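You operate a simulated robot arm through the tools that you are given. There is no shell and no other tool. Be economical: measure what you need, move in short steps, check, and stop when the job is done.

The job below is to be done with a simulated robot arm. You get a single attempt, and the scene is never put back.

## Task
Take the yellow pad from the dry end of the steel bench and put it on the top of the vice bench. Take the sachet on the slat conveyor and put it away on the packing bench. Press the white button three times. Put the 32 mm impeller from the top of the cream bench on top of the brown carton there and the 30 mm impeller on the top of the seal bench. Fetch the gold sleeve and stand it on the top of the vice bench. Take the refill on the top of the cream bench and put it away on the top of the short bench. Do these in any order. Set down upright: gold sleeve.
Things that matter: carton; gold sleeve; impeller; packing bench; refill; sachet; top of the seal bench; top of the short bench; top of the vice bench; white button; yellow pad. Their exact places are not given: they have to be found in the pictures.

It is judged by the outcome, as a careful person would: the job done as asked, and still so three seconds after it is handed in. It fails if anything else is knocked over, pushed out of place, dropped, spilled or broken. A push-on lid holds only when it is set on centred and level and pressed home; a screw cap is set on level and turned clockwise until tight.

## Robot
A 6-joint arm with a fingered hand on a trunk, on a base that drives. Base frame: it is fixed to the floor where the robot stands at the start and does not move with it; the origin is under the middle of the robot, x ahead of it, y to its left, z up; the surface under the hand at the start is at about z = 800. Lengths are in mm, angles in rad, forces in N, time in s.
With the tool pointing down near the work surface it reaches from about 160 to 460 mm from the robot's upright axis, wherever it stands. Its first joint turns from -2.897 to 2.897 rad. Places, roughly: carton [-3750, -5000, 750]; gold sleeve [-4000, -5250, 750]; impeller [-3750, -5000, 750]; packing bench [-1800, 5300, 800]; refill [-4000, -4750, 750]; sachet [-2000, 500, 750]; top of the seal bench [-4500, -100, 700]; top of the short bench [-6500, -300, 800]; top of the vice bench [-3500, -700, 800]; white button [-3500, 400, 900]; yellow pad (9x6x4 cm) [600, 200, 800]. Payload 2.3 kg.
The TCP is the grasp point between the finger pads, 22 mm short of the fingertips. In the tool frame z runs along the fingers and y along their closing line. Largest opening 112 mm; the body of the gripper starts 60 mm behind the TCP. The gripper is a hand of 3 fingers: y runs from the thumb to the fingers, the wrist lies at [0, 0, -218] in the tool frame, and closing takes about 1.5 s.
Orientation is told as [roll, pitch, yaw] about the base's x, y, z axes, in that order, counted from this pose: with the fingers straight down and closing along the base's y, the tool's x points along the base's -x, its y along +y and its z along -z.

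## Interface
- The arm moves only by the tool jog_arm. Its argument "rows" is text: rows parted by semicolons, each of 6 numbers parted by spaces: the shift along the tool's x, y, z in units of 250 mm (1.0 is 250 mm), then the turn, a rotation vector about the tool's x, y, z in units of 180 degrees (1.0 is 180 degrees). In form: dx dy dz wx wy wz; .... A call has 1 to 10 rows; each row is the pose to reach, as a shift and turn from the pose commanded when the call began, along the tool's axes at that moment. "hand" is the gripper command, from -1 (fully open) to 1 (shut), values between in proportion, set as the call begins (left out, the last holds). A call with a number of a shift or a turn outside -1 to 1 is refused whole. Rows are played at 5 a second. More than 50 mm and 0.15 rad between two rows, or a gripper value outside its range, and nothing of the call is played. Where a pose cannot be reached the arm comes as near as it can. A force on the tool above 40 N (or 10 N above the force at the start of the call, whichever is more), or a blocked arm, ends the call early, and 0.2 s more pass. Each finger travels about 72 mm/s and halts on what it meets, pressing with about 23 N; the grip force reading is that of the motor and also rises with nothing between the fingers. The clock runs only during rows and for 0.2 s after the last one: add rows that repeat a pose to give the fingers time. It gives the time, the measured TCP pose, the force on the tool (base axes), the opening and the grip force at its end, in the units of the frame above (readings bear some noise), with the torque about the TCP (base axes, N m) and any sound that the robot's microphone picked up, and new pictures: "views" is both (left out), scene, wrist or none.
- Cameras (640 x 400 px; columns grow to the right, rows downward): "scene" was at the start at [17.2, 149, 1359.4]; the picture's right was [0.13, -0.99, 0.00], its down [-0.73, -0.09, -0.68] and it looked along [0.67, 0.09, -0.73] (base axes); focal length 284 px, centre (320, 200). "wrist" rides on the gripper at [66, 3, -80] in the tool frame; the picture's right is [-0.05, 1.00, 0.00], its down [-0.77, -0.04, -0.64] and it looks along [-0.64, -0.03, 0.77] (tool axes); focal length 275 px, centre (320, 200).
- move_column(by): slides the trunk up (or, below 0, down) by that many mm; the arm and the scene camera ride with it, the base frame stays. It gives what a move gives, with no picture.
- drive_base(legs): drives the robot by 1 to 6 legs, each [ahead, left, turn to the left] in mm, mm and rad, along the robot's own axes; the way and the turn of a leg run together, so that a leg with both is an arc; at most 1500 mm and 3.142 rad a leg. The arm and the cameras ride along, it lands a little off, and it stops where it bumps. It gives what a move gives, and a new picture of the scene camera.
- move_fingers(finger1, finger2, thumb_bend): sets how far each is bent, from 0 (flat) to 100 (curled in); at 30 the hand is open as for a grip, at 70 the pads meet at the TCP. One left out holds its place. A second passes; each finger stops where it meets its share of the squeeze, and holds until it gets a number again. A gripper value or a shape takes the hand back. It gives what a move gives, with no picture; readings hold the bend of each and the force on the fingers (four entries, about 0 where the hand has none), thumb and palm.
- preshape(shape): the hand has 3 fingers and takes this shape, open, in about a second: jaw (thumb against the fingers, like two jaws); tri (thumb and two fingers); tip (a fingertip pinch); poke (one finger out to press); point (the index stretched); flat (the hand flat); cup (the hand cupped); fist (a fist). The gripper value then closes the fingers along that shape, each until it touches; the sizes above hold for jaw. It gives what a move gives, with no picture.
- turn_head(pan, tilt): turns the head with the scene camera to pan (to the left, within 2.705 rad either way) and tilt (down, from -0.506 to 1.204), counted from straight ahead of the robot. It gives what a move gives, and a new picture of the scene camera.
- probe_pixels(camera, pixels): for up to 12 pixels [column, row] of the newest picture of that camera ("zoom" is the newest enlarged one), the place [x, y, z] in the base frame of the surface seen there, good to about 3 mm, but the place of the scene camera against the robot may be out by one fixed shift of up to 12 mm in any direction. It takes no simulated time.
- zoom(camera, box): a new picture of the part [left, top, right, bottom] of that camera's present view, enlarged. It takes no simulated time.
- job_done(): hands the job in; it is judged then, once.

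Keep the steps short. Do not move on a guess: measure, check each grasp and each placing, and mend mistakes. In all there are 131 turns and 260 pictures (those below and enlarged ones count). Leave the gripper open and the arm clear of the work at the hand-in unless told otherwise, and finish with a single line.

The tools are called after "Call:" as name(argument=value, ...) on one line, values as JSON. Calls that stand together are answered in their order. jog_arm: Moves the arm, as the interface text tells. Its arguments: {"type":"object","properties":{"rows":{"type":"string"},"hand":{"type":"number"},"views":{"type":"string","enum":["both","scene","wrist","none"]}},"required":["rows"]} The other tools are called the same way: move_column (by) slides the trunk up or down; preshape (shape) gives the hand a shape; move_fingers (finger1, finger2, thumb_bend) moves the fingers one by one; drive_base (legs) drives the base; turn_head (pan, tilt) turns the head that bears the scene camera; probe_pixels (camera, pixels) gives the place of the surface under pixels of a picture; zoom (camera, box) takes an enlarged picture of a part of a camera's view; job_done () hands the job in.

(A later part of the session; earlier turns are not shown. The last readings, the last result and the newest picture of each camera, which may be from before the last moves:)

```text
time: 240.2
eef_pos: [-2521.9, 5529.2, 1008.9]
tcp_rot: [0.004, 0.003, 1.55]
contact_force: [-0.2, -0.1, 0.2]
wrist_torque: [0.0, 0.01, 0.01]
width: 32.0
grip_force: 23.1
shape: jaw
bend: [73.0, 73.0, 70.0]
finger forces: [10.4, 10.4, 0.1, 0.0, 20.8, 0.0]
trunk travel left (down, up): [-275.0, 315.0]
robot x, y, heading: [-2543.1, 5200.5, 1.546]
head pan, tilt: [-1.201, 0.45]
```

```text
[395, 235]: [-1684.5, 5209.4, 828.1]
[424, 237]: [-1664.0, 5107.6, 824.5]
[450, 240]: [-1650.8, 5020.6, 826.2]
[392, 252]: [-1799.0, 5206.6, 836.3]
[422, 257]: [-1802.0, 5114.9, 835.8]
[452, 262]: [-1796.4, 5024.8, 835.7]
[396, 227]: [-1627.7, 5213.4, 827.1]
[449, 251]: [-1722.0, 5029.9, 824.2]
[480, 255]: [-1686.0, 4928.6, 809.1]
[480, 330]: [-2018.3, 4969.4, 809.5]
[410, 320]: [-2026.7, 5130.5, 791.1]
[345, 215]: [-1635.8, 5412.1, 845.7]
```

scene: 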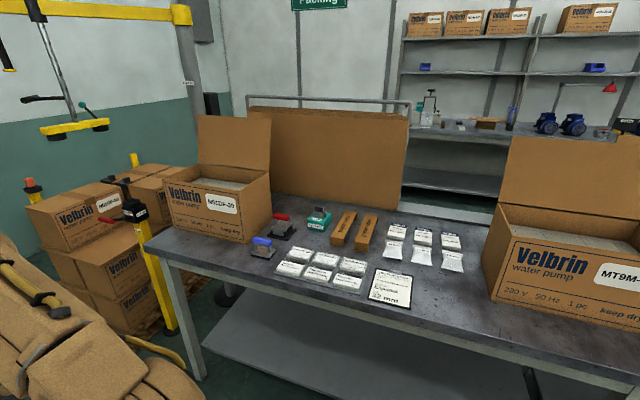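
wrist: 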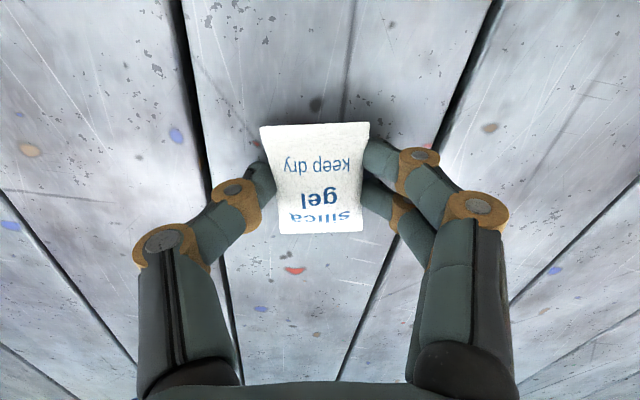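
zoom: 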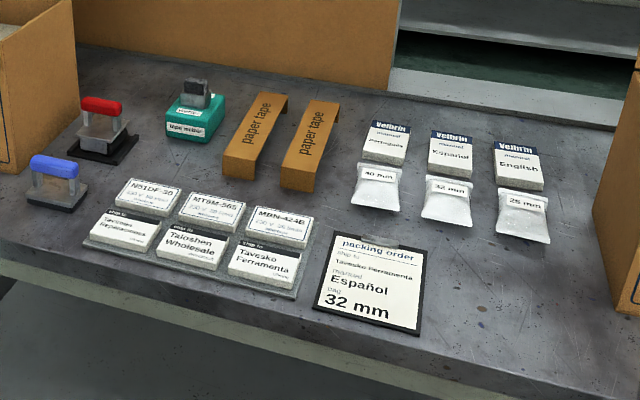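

The labelled rows are manuals and size bags; a clear bench area lies right of the packing-order card around (-1900,5000). I'll go there.

Call:
drive_base(legs=[[0, 0, -1.546], [0, -190, 0], [280, 0, 0]])

Call:
turn_head(pan=0.1, tilt=0.8)

Call:
jog_arm(rows="0 0 0 0 0 0; 0 0 0.1 0 0 0", views="wrist")

```text
time: 247.1
eef_pos: [-1932.3, 4990.8, 1010.1]
tcp_rot: [0.001, 0.003, -0.005]
contact_force: [0.3, 0.8, -0.8]
wrist_torque: [0.01, 0.0, 0.01]
width: 31.9
grip_force: 22.7
shape: jaw
bend: [73.0, 73.0, 70.0]
finger forces: [10.5, 10.3, 0.0, 0.1, 20.8, 0.1]
trunk travel left (down, up): [-275.0, 315.0]
robot x, y, heading: [-2265.5, 5003.7, -0.007]
head pan, tilt: [-1.201, 0.45]
```

scene: 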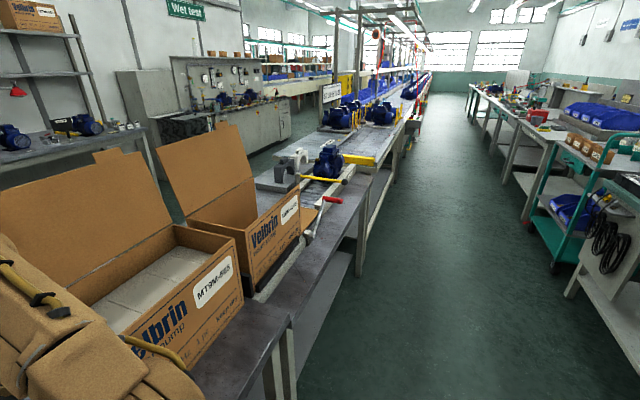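

```text
time: 248.6
eef_pos: [-1932.3, 4990.3, 1009.3]
tcp_rot: [0.002, 0.002, -0.007]
contact_force: [0.2, -0.1, -0.5]
wrist_torque: [-0.01, 0.03, 0.01]
width: 32.3
grip_force: 23.3
shape: jaw
bend: [73.0, 73.0, 70.0]
finger forces: [10.4, 10.4, 0.0, 0.0, 20.8, 0.0]
trunk travel left (down, up): [-275.0, 315.0]
robot x, y, heading: [-2262.1, 5008.4, -0.014]
head pan, tilt: [0.099, 0.799]
```

scene: 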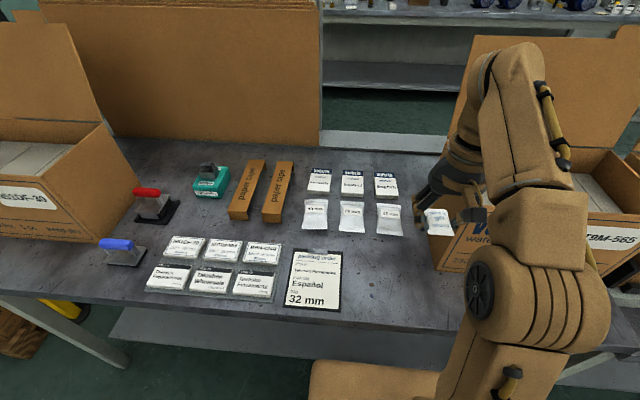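

```text
time: 249.2
eef_pos: [-1933.2, 4990.6, 984.6]
tcp_rot: [0.001, 0.003, -0.006]
contact_force: [-0.3, -0.4, -1.2]
wrist_torque: [-0.02, 0.02, 0.01]
width: 32.0
grip_force: 23.4
shape: jaw
bend: [73.0, 73.0, 70.0]
finger forces: [10.4, 10.3, 0.0, 0.1, 20.7, 0.0]
trunk travel left (down, up): [-275.0, 315.0]
robot x, y, heading: [-2262.5, 5008.8, -0.01]
head pan, tilt: [0.099, 0.799]
```

wrist: 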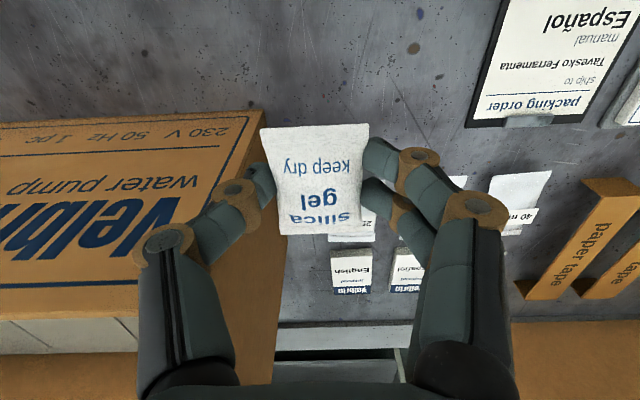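

Call:
probe_pixels(camera="wrist", pixels=[[255, 115], [262, 112], [280, 110], [470, 115], [490, 60], [390, 60], [300, 60], [345, 240], [270, 250], [420, 130]])

```text
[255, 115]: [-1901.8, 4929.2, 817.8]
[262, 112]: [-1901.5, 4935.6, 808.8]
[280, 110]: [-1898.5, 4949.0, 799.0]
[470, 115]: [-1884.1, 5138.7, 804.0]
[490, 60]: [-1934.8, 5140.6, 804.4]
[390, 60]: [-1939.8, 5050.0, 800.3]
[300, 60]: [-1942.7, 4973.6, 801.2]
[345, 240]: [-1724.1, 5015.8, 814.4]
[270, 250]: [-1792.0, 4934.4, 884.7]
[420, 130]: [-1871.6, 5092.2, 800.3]
```

Free patch y 4950–5125. I'll set the sachet down at (-1920,5050).

Call:
jog_arm(rows="-0.025 0.12 0.1 0 0 0; -0.052 0.24 0.22 0 0 0; -0.052 0.24 0.4 0 0 0; -0.052 0.24 0.55 0 0 0; -0.052 0.24 0.634 0 0 0; -0.052 0.24 0.634 0 0 0", views="wrist")

Call:
jog_arm(rows="0 0 0 0 0 0; 0 0 0 0 0 0; 0 0 0 0 0 0; 0 0 0 0 0 0; 0 0 0 0 0 0; 0 0 -0.1 0 0 0; 0 0 -0.3 0 0 0; 0.1 -0.1 -0.45 0 0 0; 0.1 -0.2 -0.6 0 0 0; 0.1 -0.24 -0.75 0 0 0", hand=-1, views="both")

```text
time: 250.6
eef_pos: [-1920.1, 5050.8, 824.6]
tcp_rot: [0.003, 0.005, -0.004]
contact_force: [0.2, -0.9, -0.6]
wrist_torque: [-0.02, 0.04, -0.03]
width: 32.1
grip_force: 22.8
shape: jaw
bend: [73.0, 73.0, 70.0]
finger forces: [10.5, 10.3, 0.0, 0.0, 20.7, 0.0]
trunk travel left (down, up): [-275.0, 315.0]
robot x, y, heading: [-2262.9, 5007.8, -0.009]
head pan, tilt: [0.099, 0.799]
```

wrist: 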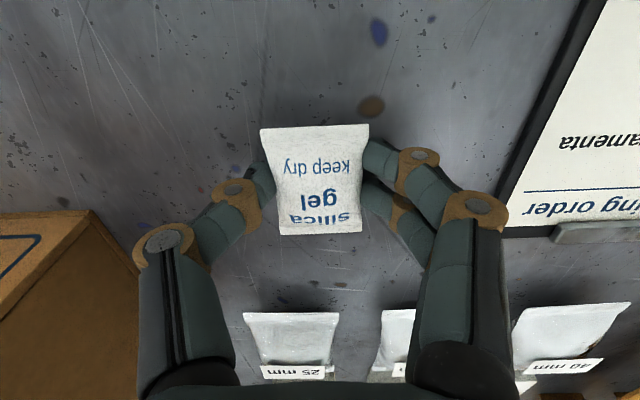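

```text
refused: row 8 steps farther than a row can; nothing moved
```

Call:
jog_arm(rows="0 0 0 0 0 0; 0 0 0 0 0 0; 0 0 0 0 0 0; 0 0 0 0 0 0; 0 0 0 0 0 0; 0 0 -0.1 0 0 0; 0 0 -0.28 0 0 0; 0.05 -0.1 -0.42 0 0 0; 0.1 -0.2 -0.57 0 0 0; 0.1 -0.24 -0.74 0 0 0", hand=-1, views="both")

```text
time: 252.8
eef_pos: [-1945.0, 4989.8, 1011.1]
tcp_rot: [-0.001, 0.004, -0.007]
contact_force: [0.7, 0.2, -0.8]
wrist_torque: [0.0, 0.0, 0.0]
width: 112.3
grip_force: 0.1
shape: jaw
bend: [30.0, 30.0, 30.0]
finger forces: [0.0, 0.0, 0.0, 0.0, 0.0, 0.1]
trunk travel left (down, up): [-275.0, 315.0]
robot x, y, heading: [-2262.8, 5005.1, -0.012]
head pan, tilt: [0.099, 0.799]
```

scene: 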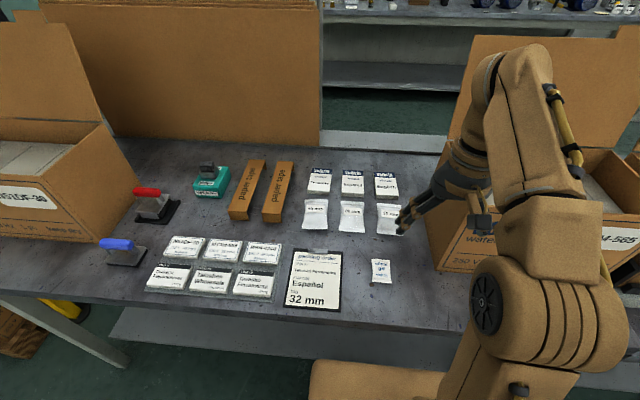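
wrist: 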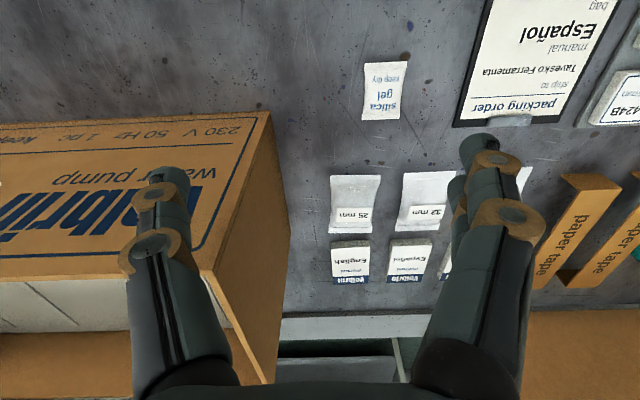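

The sachet is in place. Now drive back to the aisle and south towards the cream bench.

Call:
drive_base(legs=[[-340, 0, 0], [0, 0, -1.559], [1500, 0, 0], [1500, 0, 0], [1500, 0, 0], [1500, 0, 0]])

```text
time: 286.9
eef_pos: [-2638.4, -1322.2, 1010.7]
tcp_rot: [0.003, 0.003, -1.584]
contact_force: [0.6, -1.3, -0.3]
wrist_torque: [0.01, -0.01, 0.0]
width: 112.0
grip_force: 0.3
shape: jaw
bend: [30.0, 30.0, 30.0]
finger forces: [0.0, 0.0, 0.1, 0.0, 0.0, 0.0]
trunk travel left (down, up): [-275.0, 315.0]
robot x, y, heading: [-2618.2, -1006.0, -1.587]
head pan, tilt: [0.099, 0.799]
```

scene: 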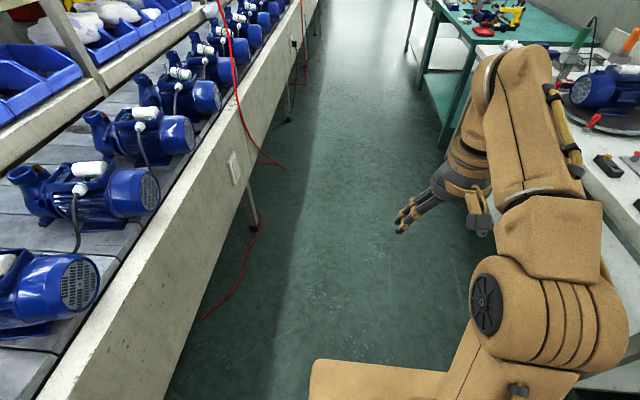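

Call:
drive_base(legs=[[0, 0, 0.016], [1500, 0, 0], [900, 0, 0]])

Call:
turn_head(pan=-0.5, tilt=0.35)

```text
time: 299.1
eef_pos: [-2664.8, -3731.2, 1011.5]
tcp_rot: [0.002, 0.002, -1.583]
contact_force: [-0.6, -0.3, 0.3]
wrist_torque: [0.05, -0.01, 0.01]
width: 111.9
grip_force: 0.1
shape: jaw
bend: [30.0, 30.0, 30.0]
finger forces: [0.0, 0.1, 0.1, 0.0, 0.0, 0.0]
trunk travel left (down, up): [-275.0, 315.0]
robot x, y, heading: [-2645.9, -3413.8, -1.589]
head pan, tilt: [0.099, 0.799]
```

scene: 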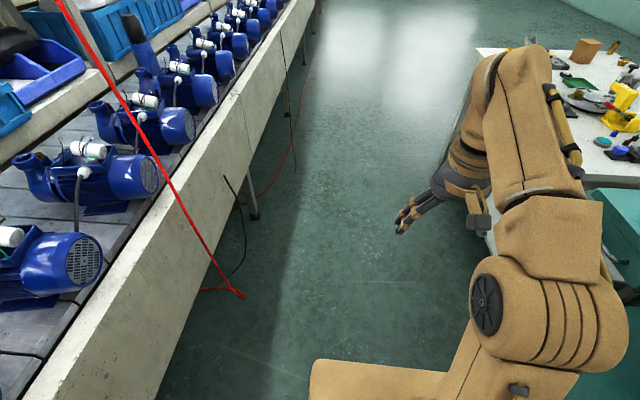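

```text
time: 300.1
eef_pos: [-2665.2, -3729.6, 1011.9]
tcp_rot: [0.0, 0.003, -1.585]
contact_force: [-0.4, 0.2, 0.3]
wrist_torque: [0.0, -0.03, -0.03]
width: 112.1
grip_force: 0.1
shape: jaw
bend: [30.0, 30.0, 30.0]
finger forces: [0.1, 0.0, 0.1, 0.1, 0.0, 0.1]
trunk travel left (down, up): [-275.0, 315.0]
robot x, y, heading: [-2646.8, -3407.6, -1.593]
head pan, tilt: [-0.499, 0.351]
```

scene: 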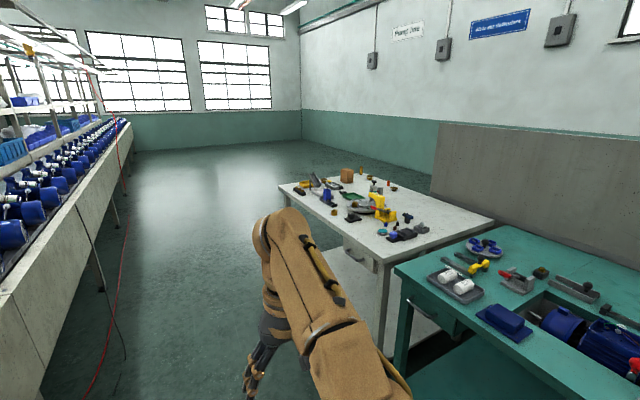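

Call:
zoom(camera="scene", box=[260, 150, 500, 270])

Call:
probe_pixels(camera="scene", pixels=[[280, 186], [340, 170], [492, 222], [378, 262], [345, 175], [405, 185], [330, 240], [395, 280], [310, 210]])

```text
2.67 times, centred on (380, 210) of scene
```

zoom: 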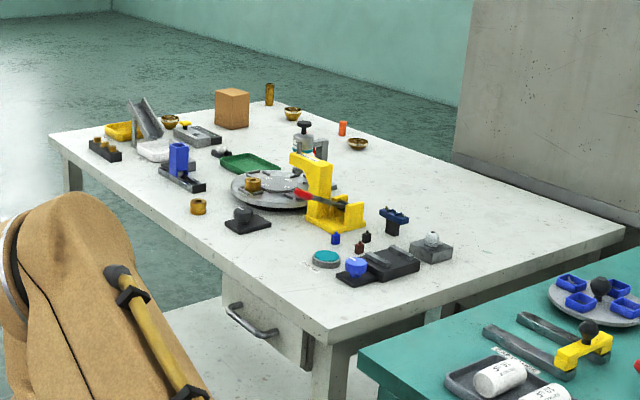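

```text
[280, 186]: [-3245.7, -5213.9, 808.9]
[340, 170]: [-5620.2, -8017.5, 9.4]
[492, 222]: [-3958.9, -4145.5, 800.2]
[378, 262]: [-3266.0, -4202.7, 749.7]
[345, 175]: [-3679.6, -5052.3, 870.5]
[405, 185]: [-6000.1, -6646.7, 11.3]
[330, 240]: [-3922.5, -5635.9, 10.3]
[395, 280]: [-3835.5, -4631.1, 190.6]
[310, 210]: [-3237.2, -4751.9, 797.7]
```

The cream bench spans x -3240…-3960, y -4190…-5220. Its items of interest are near the far (west/south) side; I'll drive round the south end and look.

Call:
drive_base(legs=[[1500, 0, 0.02], [800, 0, 0], [0, 0, -1.571], [1150, 0, 0], [0, 0, -1.571]])

Call:
turn_head(pan=0.1, tilt=0.65)

```text
time: 324.5
eef_pos: [-3806.1, -5391.1, 1012.1]
tcp_rot: [0.002, 0.003, 1.581]
contact_force: [-0.2, 0.2, -0.5]
wrist_torque: [-0.03, 0.0, 0.01]
width: 111.9
grip_force: 0.1
shape: jaw
bend: [30.0, 30.0, 30.0]
finger forces: [0.1, 0.0, 0.0, 0.0, 0.0, 0.0]
trunk travel left (down, up): [-275.0, 315.0]
robot x, y, heading: [-3816.8, -5714.4, 1.575]
head pan, tilt: [-0.499, 0.351]
```

scene: 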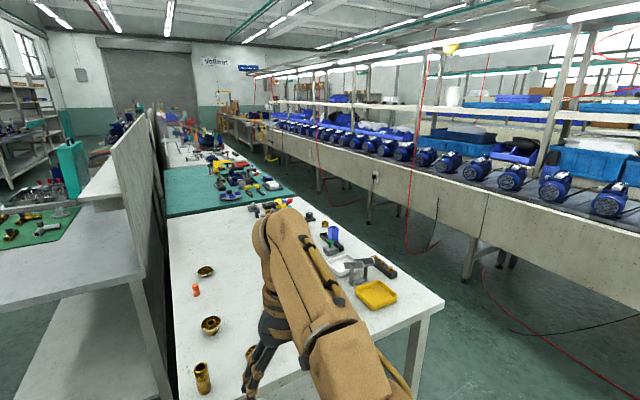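

```text
time: 325.5
eef_pos: [-3806.6, -5392.7, 1011.4]
tcp_rot: [0.003, 0.004, 1.581]
contact_force: [0.0, 0.3, -1.0]
wrist_torque: [-0.03, 0.0, -0.02]
width: 112.1
grip_force: 0.1
shape: jaw
bend: [30.0, 30.0, 30.0]
finger forces: [0.0, 0.0, 0.0, 0.0, 0.1, 0.1]
trunk travel left (down, up): [-275.0, 315.0]
robot x, y, heading: [-3815.2, -5708.4, 1.575]
head pan, tilt: [0.099, 0.649]
```

scene: 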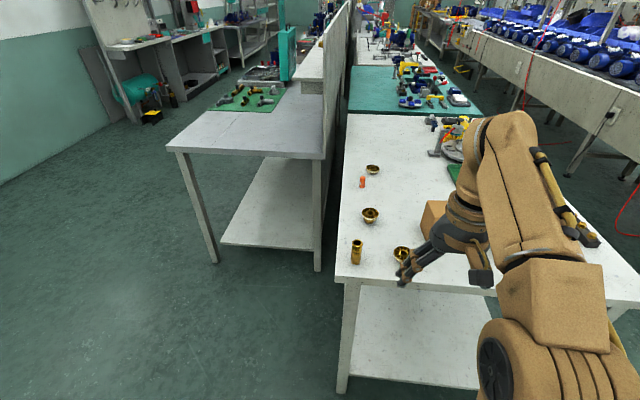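

Call:
zoom(camera="scene", box=[330, 150, 450, 275])

Call:
probe_pixels(camera="zoom", pixels=[[210, 90], [250, 90], [230, 80], [180, 180], [178, 160], [180, 210], [180, 330], [255, 330], [218, 350], [145, 480], [145, 520], [370, 540]])

```text
3.20 times, centred on (390, 212) of scene
```

zoom: 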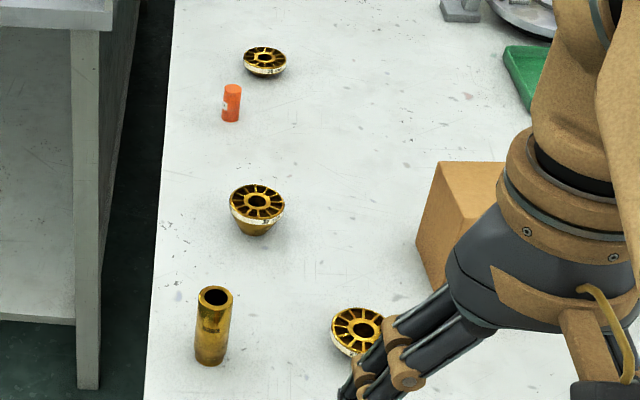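

```text
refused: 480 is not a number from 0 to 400
```

Call:
probe_pixels(camera="zoom", pixels=[[245, 60], [286, 60], [265, 75], [231, 90], [231, 118], [230, 205], [285, 205], [257, 220], [215, 295], [210, 340], [335, 330], [440, 200]])

Call:
zoom(camera="scene", box=[350, 155, 420, 270])

```text
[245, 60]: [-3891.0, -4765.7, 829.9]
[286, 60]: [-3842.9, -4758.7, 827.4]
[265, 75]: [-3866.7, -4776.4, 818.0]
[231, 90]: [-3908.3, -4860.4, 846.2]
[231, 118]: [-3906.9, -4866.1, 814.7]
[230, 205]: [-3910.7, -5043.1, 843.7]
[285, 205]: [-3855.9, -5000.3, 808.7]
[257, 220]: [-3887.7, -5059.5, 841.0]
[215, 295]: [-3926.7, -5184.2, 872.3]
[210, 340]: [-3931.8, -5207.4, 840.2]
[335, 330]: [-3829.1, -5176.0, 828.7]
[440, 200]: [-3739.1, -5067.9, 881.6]
```

```text
3.48 times, centred on (385, 212) of scene
```

zoom: 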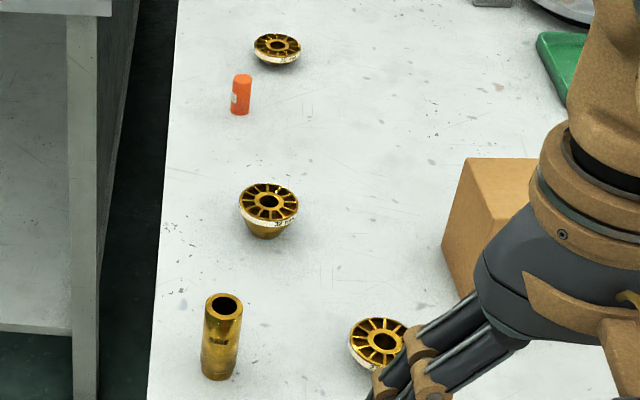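

Three brass impellers, the orange refill and the gold sleeve are located. I'll drive closer and read the labels with the wrist camera.

Call:
drive_base(legs=[[270, 0, 0]])

Call:
jog_arm(rows="0 0 0 0 0 0; 0.05 0.1 0 0 0 0; 0.05 0.25 0 0 0 0", views="both")

```text
time: 327.4
eef_pos: [-3809.2, -5122.2, 1011.2]
tcp_rot: [0.0, 0.003, 1.583]
contact_force: [0.5, -0.6, -0.2]
wrist_torque: [-0.04, 0.03, 0.01]
width: 112.1
grip_force: 0.1
shape: jaw
bend: [30.0, 30.0, 30.0]
finger forces: [0.0, 0.0, 0.0, 0.0, 0.0, 0.0]
trunk travel left (down, up): [-275.0, 315.0]
robot x, y, heading: [-3820.1, -5442.5, 1.579]
head pan, tilt: [0.099, 0.649]
```

scene: 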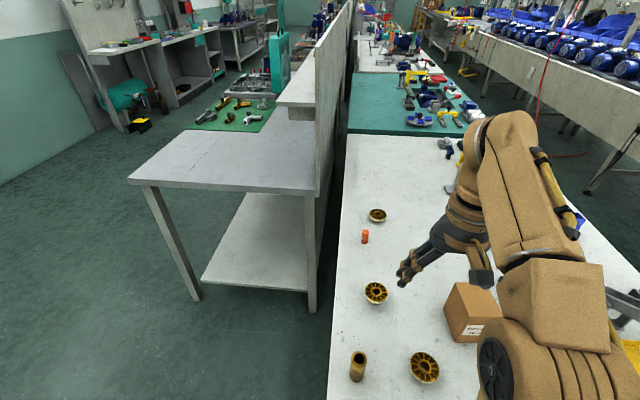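

```text
time: 328.2
eef_pos: [-3872.1, -5135.4, 1010.7]
tcp_rot: [0.002, 0.004, 1.582]
contact_force: [0.2, 0.0, -0.3]
wrist_torque: [-0.02, -0.01, 0.02]
width: 112.4
grip_force: 0.1
shape: jaw
bend: [30.0, 30.0, 30.0]
finger forces: [0.0, 0.0, 0.0, 0.0, 0.1, 0.1]
trunk travel left (down, up): [-275.0, 315.0]
robot x, y, heading: [-3817.4, -5444.6, 1.579]
head pan, tilt: [0.099, 0.649]
```

scene: 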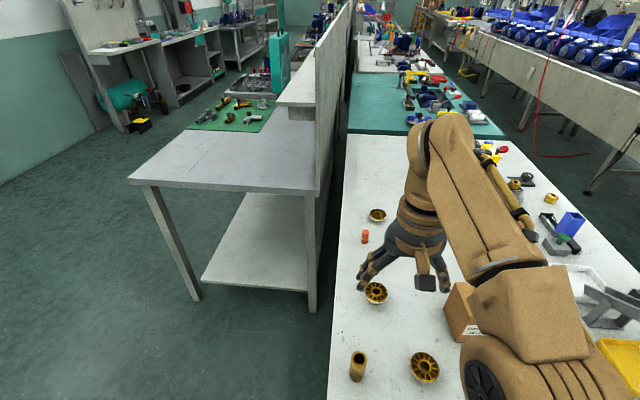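
wrist: 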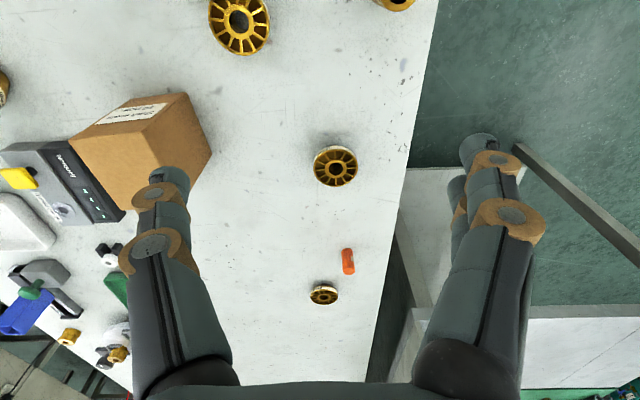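

Call:
zoom(camera="wrist", box=[290, 120, 380, 320])

Call:
probe_pixels(camera="wrist", pixels=[[315, 165], [357, 168], [336, 147], [336, 185], [311, 293], [337, 293], [348, 262], [208, 20], [270, 25], [240, 52]])

Call:
zoom(camera="scene", box=[340, 270, 460, 390])

Call:
zoom(camera="scene", box=[350, 200, 410, 250])

```text
2.00 times, centred on (335, 220) of wrist
```

zoom: 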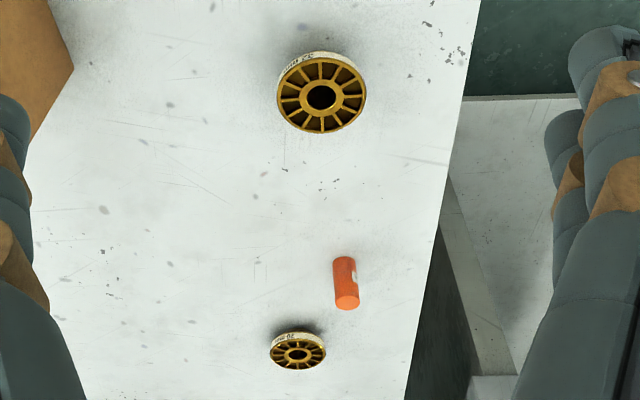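

```text
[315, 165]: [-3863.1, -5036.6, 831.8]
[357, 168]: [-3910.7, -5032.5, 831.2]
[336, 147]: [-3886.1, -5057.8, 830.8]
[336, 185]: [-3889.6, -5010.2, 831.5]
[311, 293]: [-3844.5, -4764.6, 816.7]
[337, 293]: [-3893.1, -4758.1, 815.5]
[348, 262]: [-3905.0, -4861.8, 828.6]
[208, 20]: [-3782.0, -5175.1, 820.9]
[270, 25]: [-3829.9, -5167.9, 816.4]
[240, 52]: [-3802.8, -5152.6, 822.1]
```

```text
3.33 times, centred on (400, 330) of scene
```

zoom: 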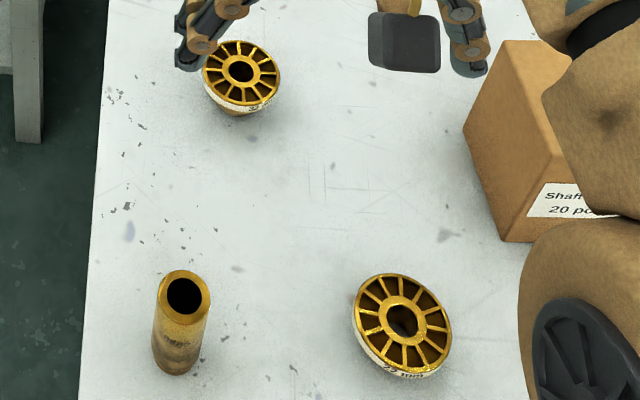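

```text
8.00 times, centred on (380, 225) of scene
```

zoom: 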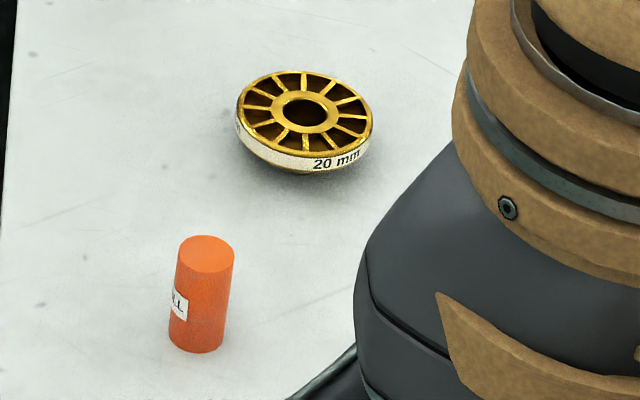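

A reads "20 mm". I'll zoom on B and C.

Call:
zoom(camera="scene", box=[355, 275, 400, 310])

Call:
zoom(camera="scene", box=[400, 345, 450, 390])

Call:
turn_head(pan=-0.5, tilt=0.75)

```text
11.43 times, centred on (378, 292) of scene
```

zoom: 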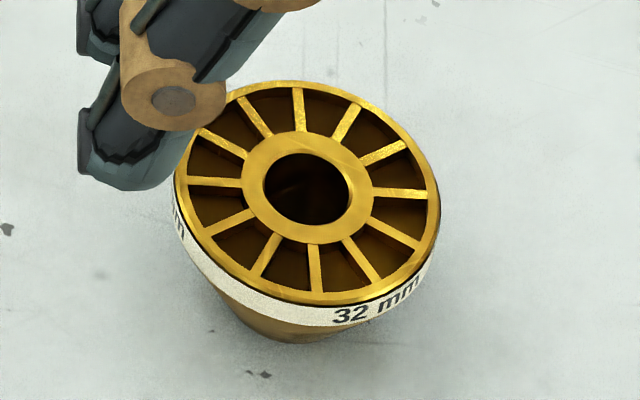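

```text
8.89 times, centred on (425, 368) of scene
```

zoom: 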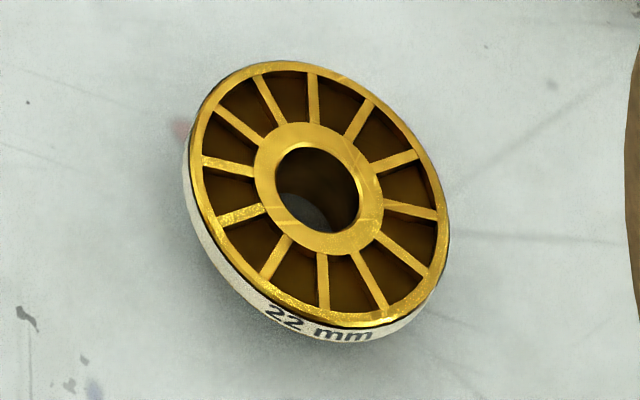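

```text
time: 329.2
eef_pos: [-3871.7, -5134.9, 1010.3]
tcp_rot: [0.002, 0.004, 1.582]
contact_force: [-0.8, -0.2, 0.1]
wrist_torque: [-0.01, 0.01, 0.0]
width: 112.1
grip_force: 0.2
shape: jaw
bend: [30.0, 30.0, 30.0]
finger forces: [0.1, 0.0, 0.0, 0.0, 0.1, 0.0]
trunk travel left (down, up): [-275.0, 315.0]
robot x, y, heading: [-3818.4, -5440.7, 1.582]
head pan, tilt: [-0.499, 0.75]
```

scene: 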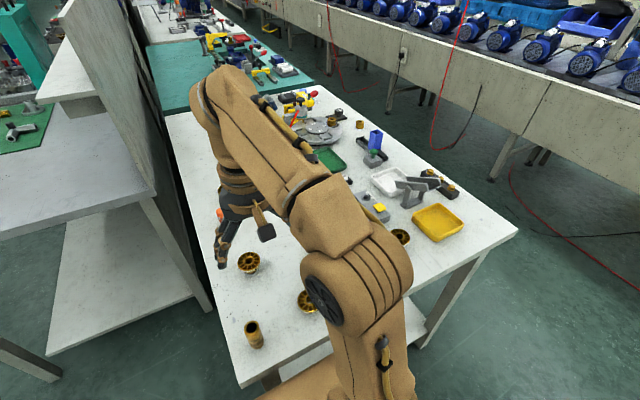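

B reads "32 mm" and C "22 mm"; a fourth impeller sits by the yellow tray. I'll move over B and also measure the carton from the wrist view.

Call:
jog_arm(rows="-0.08 0.02 0.12 0 0 0; -0.18 0.03 0.26 0 0 0; -0.28 0.05 0.38 0 0 0; -0.36 0.056 0.46 0 0 0; -0.405 0.056 0.48 0 0 0; -0.405 0.056 0.48 0 0 0", views="wrist")

Call:
zoom(camera="scene", box=[365, 190, 475, 260])

```text
time: 330.6
eef_pos: [-3887.1, -5036.4, 890.3]
tcp_rot: [0.002, 0.004, 1.583]
contact_force: [1.5, 0.0, 0.0]
wrist_torque: [-0.01, -0.03, -0.03]
width: 112.2
grip_force: 0.1
shape: jaw
bend: [30.0, 30.0, 30.0]
finger forces: [0.1, 0.1, 0.0, 0.1, 0.0, 0.0]
trunk travel left (down, up): [-275.0, 315.0]
robot x, y, heading: [-3819.2, -5441.6, 1.583]
head pan, tilt: [-0.499, 0.75]
```

wrist: 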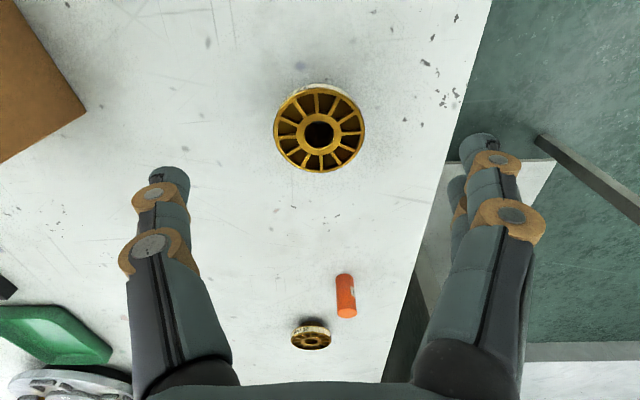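

```text
5.71 times, centred on (420, 225) of scene
```

zoom: 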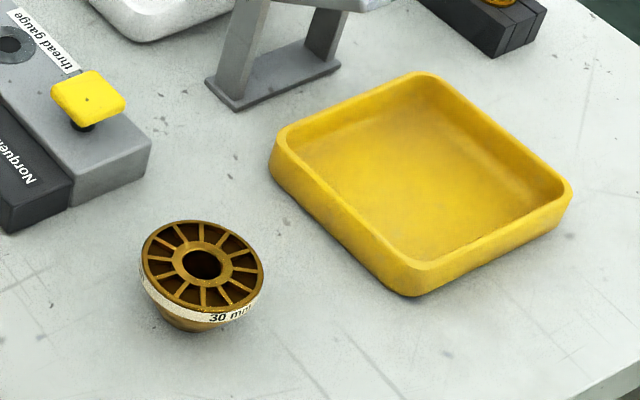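

D reads "30 mm". Now measure B and the carton corner.

Call:
probe_pixels(camera="wrist", pixels=[[278, 132], [362, 132], [320, 95], [320, 168], [318, 88], [80, 110], [60, 90], [30, 50], [20, 140], [90, 330]])

Call:
probe_pixels(camera="zoom", pixels=[[145, 255], [262, 265], [203, 222], [203, 305], [150, 170], [205, 150], [280, 175]])

```text
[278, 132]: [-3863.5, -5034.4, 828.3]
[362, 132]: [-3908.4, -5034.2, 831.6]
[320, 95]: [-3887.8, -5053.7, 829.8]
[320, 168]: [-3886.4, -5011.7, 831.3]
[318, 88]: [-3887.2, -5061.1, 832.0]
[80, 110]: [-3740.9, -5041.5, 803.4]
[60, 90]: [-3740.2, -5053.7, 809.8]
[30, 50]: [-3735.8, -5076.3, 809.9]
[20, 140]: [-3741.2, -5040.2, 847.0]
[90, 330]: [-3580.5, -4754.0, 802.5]
```

```text
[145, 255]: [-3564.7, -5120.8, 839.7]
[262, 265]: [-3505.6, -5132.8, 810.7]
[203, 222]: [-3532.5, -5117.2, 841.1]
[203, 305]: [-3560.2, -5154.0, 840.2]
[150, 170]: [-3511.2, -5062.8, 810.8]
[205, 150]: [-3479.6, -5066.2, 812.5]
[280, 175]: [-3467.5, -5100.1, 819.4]
```

B is centred at (-3886,-5034), top 831. Descend to z≈826 and close.

Call:
jog_arm(rows="-0.008 0 0.12 0 0 0; -0.008 0 0.22 0 0 0; -0.008 0 0.256 0 0 0; -0.008 0 0.256 0 0 0", views="none")

Call:
jog_arm(rows="0 0 0 0 0 0; 0 0 0 0 0 0; 0 0 0 0 0 0; 0 0 0 0 0 0; 0 0 0 0 0 0; 0 0 0 0 0 0; 0 0 0 0 0 0", hand=1, views="wrist")

```text
time: 331.6
eef_pos: [-3886.0, -5033.5, 826.6]
tcp_rot: [0.001, 0.004, 1.581]
contact_force: [0.6, 0.8, -0.4]
wrist_torque: [0.02, -0.03, -0.02]
width: 111.8
grip_force: 0.2
shape: jaw
bend: [30.0, 30.0, 30.0]
finger forces: [0.1, 0.0, 0.0, 0.0, 0.1, 0.0]
trunk travel left (down, up): [-275.0, 315.0]
robot x, y, heading: [-3817.1, -5441.5, 1.58]
head pan, tilt: [-0.499, 0.75]
```

```text
time: 333.2
eef_pos: [-3886.3, -5033.3, 826.8]
tcp_rot: [0.002, 0.004, 1.584]
contact_force: [-0.5, -0.5, 0.3]
wrist_torque: [0.01, -0.01, -0.01]
width: 30.3
grip_force: 22.9
shape: jaw
bend: [73.0, 73.0, 73.0]
finger forces: [10.2, 11.0, 0.1, 0.1, 19.7, 0.1]
trunk travel left (down, up): [-275.0, 315.0]
robot x, y, heading: [-3822.3, -5442.6, 1.579]
head pan, tilt: [-0.499, 0.75]
```

wrist: 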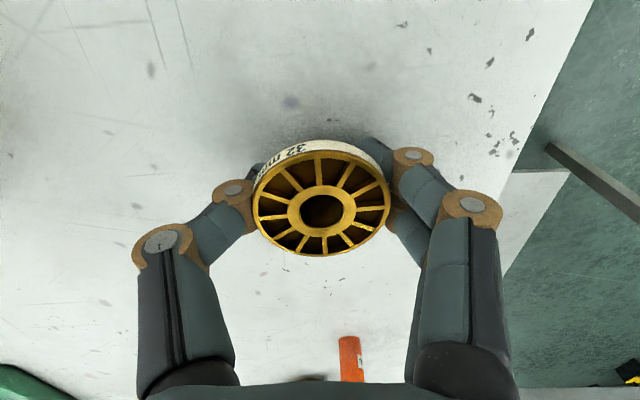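

The fingers closed on the cone below the rim (30 mm). I'll lift a little and check how it hangs.

Call:
jog_arm(rows="0 0 -0.1 0 0 0; 0 0 -0.25 0 0 0; 0 0 -0.32 0 0 0; 0 0 -0.32 0 0 0", views="both")

Call:
zoom(camera="wrist", box=[220, 110, 420, 270])

```text
time: 334.2
eef_pos: [-3885.7, -5034.2, 908.7]
tcp_rot: [0.002, 0.004, 1.583]
contact_force: [0.2, -0.2, -3.1]
wrist_torque: [0.02, -0.02, 0.0]
width: 30.3
grip_force: 23.0
shape: jaw
bend: [73.0, 73.0, 73.0]
finger forces: [10.2, 10.9, 0.1, 0.0, 19.8, 0.1]
trunk travel left (down, up): [-275.0, 315.0]
robot x, y, heading: [-3822.2, -5440.0, 1.58]
head pan, tilt: [-0.499, 0.75]
```

scene: 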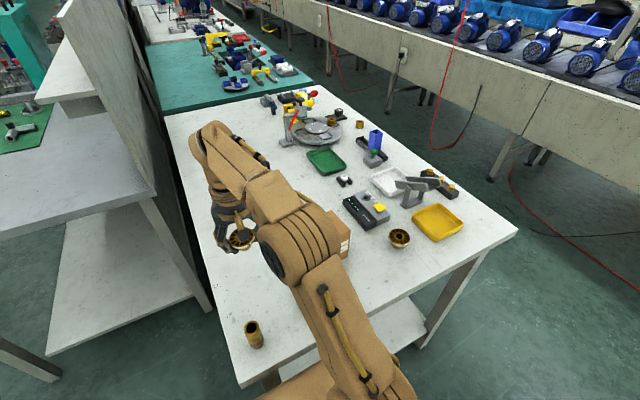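
wrist: 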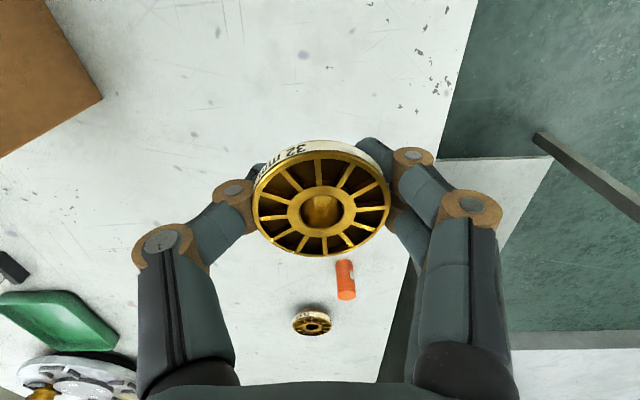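

```text
2.50 times, centred on (320, 190) of wrist
```

zoom: 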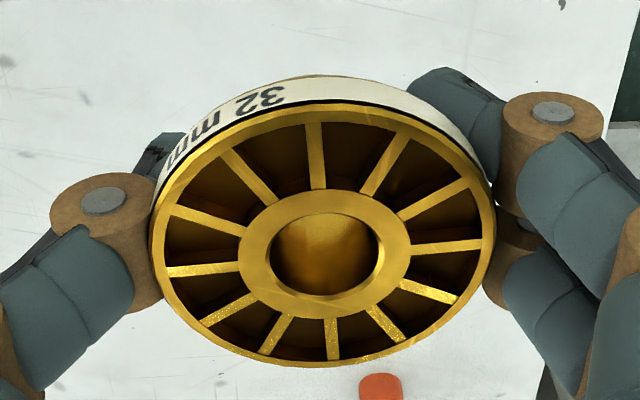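

Call:
probe_pixels(camera="zoom", pixels=[[160, 220], [488, 225], [330, 355], [320, 115]])

Call:
jog_arm(rows="0.0 -0.15 -0.12 0 0 0; 0.02 -0.33 -0.18 0 0 0; 0.04 -0.5 -0.18 0 0 0; 0.05 -0.6 -0.18 0 0 0; 0.05 -0.6 -0.18 0 0 0", views="both")

```text
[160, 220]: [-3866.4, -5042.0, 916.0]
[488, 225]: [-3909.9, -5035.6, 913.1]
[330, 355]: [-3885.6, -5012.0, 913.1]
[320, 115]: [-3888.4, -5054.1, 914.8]
```

```text
time: 335.4
eef_pos: [-3735.0, -5043.3, 952.6]
tcp_rot: [0.003, 0.002, 1.582]
contact_force: [0.4, -0.7, -2.9]
wrist_torque: [0.03, 0.01, 0.0]
width: 29.7
grip_force: 22.7
shape: jaw
bend: [73.0, 73.0, 73.0]
finger forces: [10.2, 11.0, 0.0, 0.0, 19.9, 0.1]
trunk travel left (down, up): [-275.0, 315.0]
robot x, y, heading: [-3815.5, -5438.1, 1.58]
head pan, tilt: [-0.499, 0.75]
```

scene: 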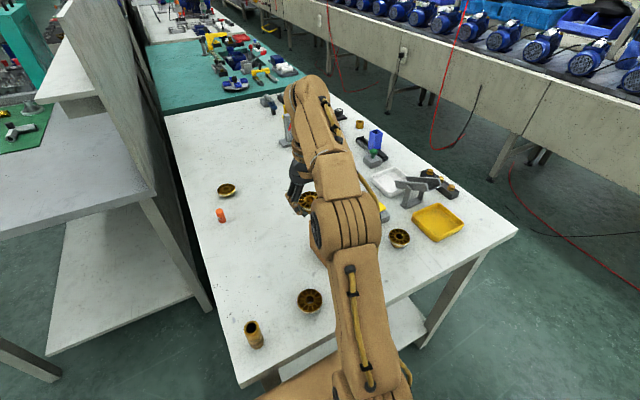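
wrist: 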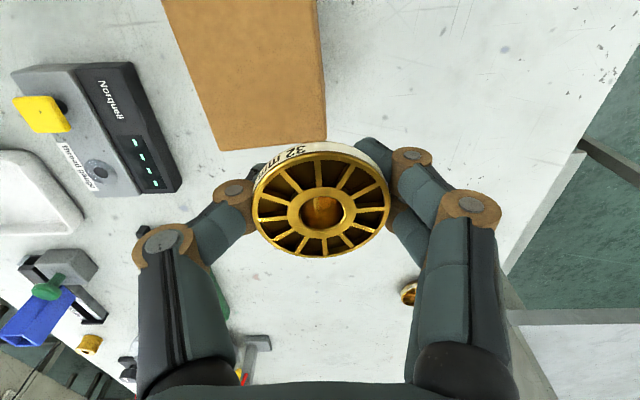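

Call:
probe_pixels(camera="wrist", pixels=[[224, 146], [322, 134], [270, 140], [175, 20], [315, 20], [200, 80], [318, 80], [245, 60], [170, 3], [310, 3]])

```text
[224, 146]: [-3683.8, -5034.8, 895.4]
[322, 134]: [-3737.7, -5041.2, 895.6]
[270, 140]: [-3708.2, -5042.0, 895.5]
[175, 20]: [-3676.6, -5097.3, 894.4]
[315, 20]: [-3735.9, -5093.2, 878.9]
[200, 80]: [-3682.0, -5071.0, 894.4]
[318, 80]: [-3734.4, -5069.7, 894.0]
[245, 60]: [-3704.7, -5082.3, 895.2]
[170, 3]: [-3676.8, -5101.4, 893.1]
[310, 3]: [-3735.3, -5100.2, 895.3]
```

Carton top z≈895, x from -3738 to about -3680, north edge y≈-5038. I'll move over it to find its south edge.

Call:
jog_arm(rows="0.13 -0.1 0 0 0 0; 0.26 -0.1 0 0 0 0; 0.26 -0.1 0 0 0 0", views="wrist")

```text
time: 336.2
eef_pos: [-3710.7, -5108.3, 951.6]
tcp_rot: [0.003, 0.004, 1.584]
contact_force: [0.3, 0.1, -3.4]
wrist_torque: [0.0, 0.02, 0.01]
width: 29.4
grip_force: 23.0
shape: jaw
bend: [73.0, 73.0, 73.0]
finger forces: [9.9, 11.0, 0.1, 0.0, 19.8, 0.1]
trunk travel left (down, up): [-275.0, 315.0]
robot x, y, heading: [-3816.9, -5440.4, 1.579]
head pan, tilt: [-0.499, 0.75]
```

wrist: 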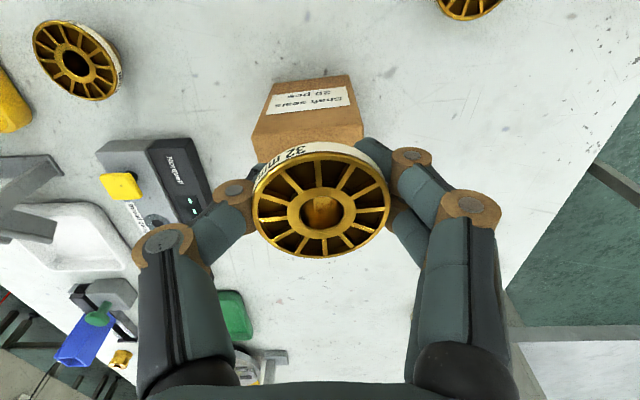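

Call:
probe_pixels(camera="wrist", pixels=[[258, 128], [362, 118], [310, 122], [310, 135], [275, 90], [350, 80], [255, 140], [362, 130]])

```text
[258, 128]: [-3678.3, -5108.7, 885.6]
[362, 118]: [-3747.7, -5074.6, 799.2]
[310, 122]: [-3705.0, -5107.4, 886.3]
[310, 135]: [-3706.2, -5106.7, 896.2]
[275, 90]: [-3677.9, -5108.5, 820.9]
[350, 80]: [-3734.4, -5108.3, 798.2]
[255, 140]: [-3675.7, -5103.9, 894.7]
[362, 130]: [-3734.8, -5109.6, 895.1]
```

Carton top is x -3736…-3677, y -5108…-5038, z 895.5, centre (-3707,-5073). I'll set the impeller down at TCP z≈924.

Call:
jog_arm(rows="-0.14 -0.016 0 0 0 0; -0.14 -0.016 0.07 0 0 0; -0.14 -0.016 0.1 0 0 0; -0.14 -0.016 0.11 0 0 0; -0.14 -0.016 0.11 0 0 0", views="wrist")

```text
time: 337.4
eef_pos: [-3707.1, -5073.5, 923.2]
tcp_rot: [0.002, 0.003, 1.583]
contact_force: [1.3, -1.2, -2.1]
wrist_torque: [0.01, 0.0, -0.04]
width: 29.6
grip_force: 23.3
shape: jaw
bend: [73.0, 73.0, 73.0]
finger forces: [10.0, 11.1, 0.0, 0.0, 19.9, 0.0]
trunk travel left (down, up): [-275.0, 315.0]
robot x, y, heading: [-3820.3, -5440.6, 1.581]
head pan, tilt: [-0.499, 0.75]
```

wrist: 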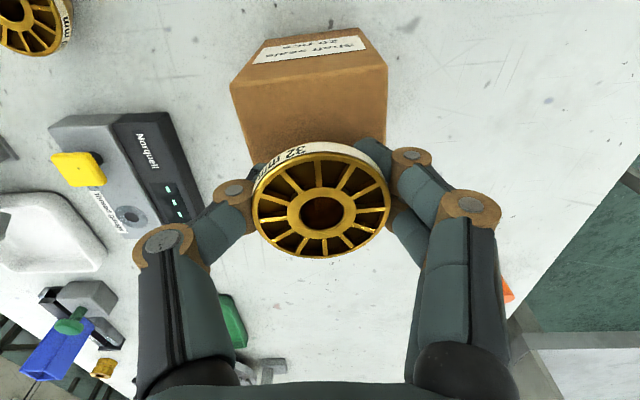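

Call:
jog_arm(rows="0 0 0.004 0 0 0; 0 0 0.006 0 0 0; 0 0 0.006 0 0 0", views="none")

```text
time: 338.2
eef_pos: [-3706.7, -5073.8, 922.7]
tcp_rot: [0.003, 0.004, 1.584]
contact_force: [-0.8, 0.0, -3.4]
wrist_torque: [-0.04, -0.01, -0.01]
width: 29.5
grip_force: 22.7
shape: jaw
bend: [73.0, 73.0, 73.0]
finger forces: [10.1, 10.9, 0.1, 0.0, 19.8, 0.1]
trunk travel left (down, up): [-275.0, 315.0]
robot x, y, heading: [-3820.1, -5441.5, 1.582]
head pan, tilt: [-0.499, 0.75]
```

Still hanging free; lower a bit more until weight transfers.

Call:
jog_arm(rows="0 0 0.004 0 0 0; 0 0 0.008 0 0 0; 0 0 0.012 0 0 0; 0 0 0.012 0 0 0", views="none")

```text
time: 339.2
eef_pos: [-3706.7, -5073.7, 920.4]
tcp_rot: [0.003, 0.005, 1.582]
contact_force: [0.6, 0.1, -2.7]
wrist_torque: [-0.02, 0.0, 0.03]
width: 29.3
grip_force: 23.2
shape: jaw
bend: [73.0, 73.0, 73.0]
finger forces: [9.7, 10.6, 0.1, 0.0, 19.8, 0.0]
trunk travel left (down, up): [-275.0, 315.0]
robot x, y, heading: [-3818.1, -5439.5, 1.583]
head pan, tilt: [-0.499, 0.75]
```

Call:
jog_arm(rows="0 0 0.004 0 0 0; 0 0 0.008 0 0 0; 0 0 0.008 0 0 0", views="none")

Call:
zoom(camera="wrist", box=[220, 80, 420, 270])

```text
time: 340.0
eef_pos: [-3706.5, -5073.5, 919.3]
tcp_rot: [0.003, 0.005, 1.583]
contact_force: [1.7, 0.6, 6.1]
wrist_torque: [0.04, 0.08, 0.01]
width: 29.6
grip_force: 22.8
shape: jaw
bend: [74.0, 74.0, 73.0]
finger forces: [8.8, 9.7, 0.1, 0.0, 20.4, 0.0]
trunk travel left (down, up): [-275.0, 315.0]
robot x, y, heading: [-3822.7, -5443.5, 1.578]
head pan, tilt: [-0.499, 0.75]
```

```text
2.11 times, centred on (320, 175) of wrist
```

zoom: 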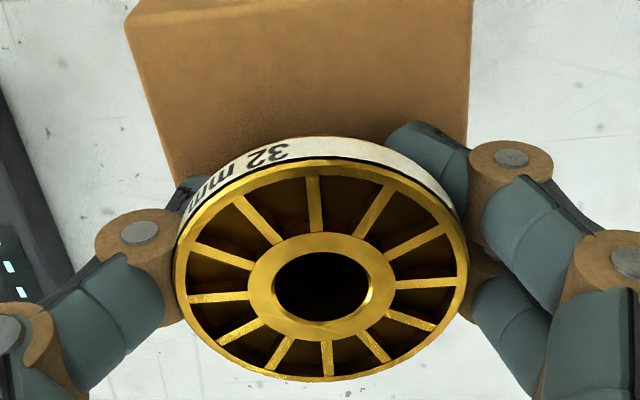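

Seated (contact +6 N). Ease and open, then lift clear.

Call:
jog_arm(rows="0 0 -0.003 0 0 0; 0 0 -0.003 0 0 0; 0 0 -0.003 0 0 0; 0 0 -0.003 0 0 0; 0 0 -0.003 0 0 0; 0 0 -0.003 0 0 0; 0 0 -0.1 0 0 0; 0 0 -0.2 0 0 0", hand=-1, views="wrist")

```text
time: 341.8
eef_pos: [-3707.3, -5074.4, 967.8]
tcp_rot: [0.0, 0.002, 1.583]
contact_force: [0.0, 0.6, 0.5]
wrist_torque: [0.02, 0.02, 0.0]
width: 111.7
grip_force: 0.1
shape: jaw
bend: [30.0, 30.0, 30.0]
finger forces: [0.0, 0.0, 0.0, 0.1, 0.0, 0.1]
trunk travel left (down, up): [-275.0, 315.0]
robot x, y, heading: [-3819.4, -5440.6, 1.581]
head pan, tilt: [-0.499, 0.75]
```

wrist: 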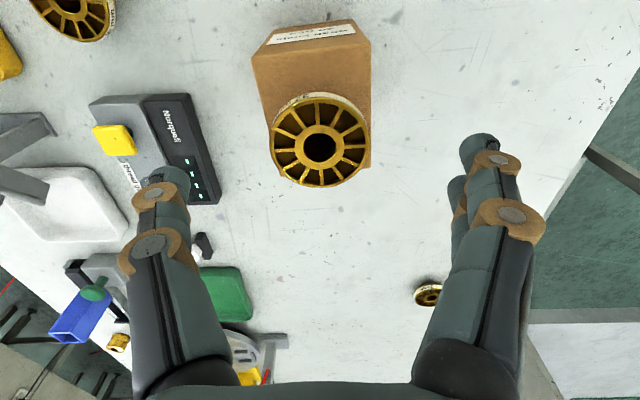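

The 32 mm impeller stands on the carton. Now go over the gold sleeve (about (-3930,-5195)).

Call:
jog_arm(rows="0 0 -0.15 0 0 0; 0.08 0.17 -0.15 0 0 0; 0.16 0.34 -0.15 0 0 0; 0.24 0.51 -0.15 0 0 0; 0.32 0.68 -0.15 0 0 0; 0.4 0.82 -0.1 0 0 0; 0.472 0.9 0 0 0 0; 0.472 0.9 0 0 0 0", views="wrist")

```text
time: 343.6
eef_pos: [-3931.1, -5194.0, 968.4]
tcp_rot: [0.002, 0.004, 1.582]
contact_force: [-0.5, -0.4, 0.0]
wrist_torque: [-0.04, 0.02, 0.02]
width: 112.0
grip_force: 0.1
shape: jaw
bend: [30.0, 30.0, 30.0]
finger forces: [0.0, 0.0, 0.0, 0.0, 0.0, 0.0]
out of reach, approached as far as the arm can: row 1
trunk travel left (down, up): [-275.0, 315.0]
robot x, y, heading: [-3820.6, -5440.5, 1.58]
head pan, tilt: [-0.499, 0.75]
```

wrist: 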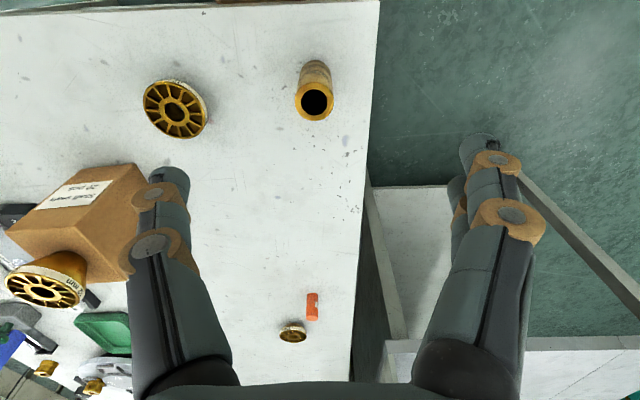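

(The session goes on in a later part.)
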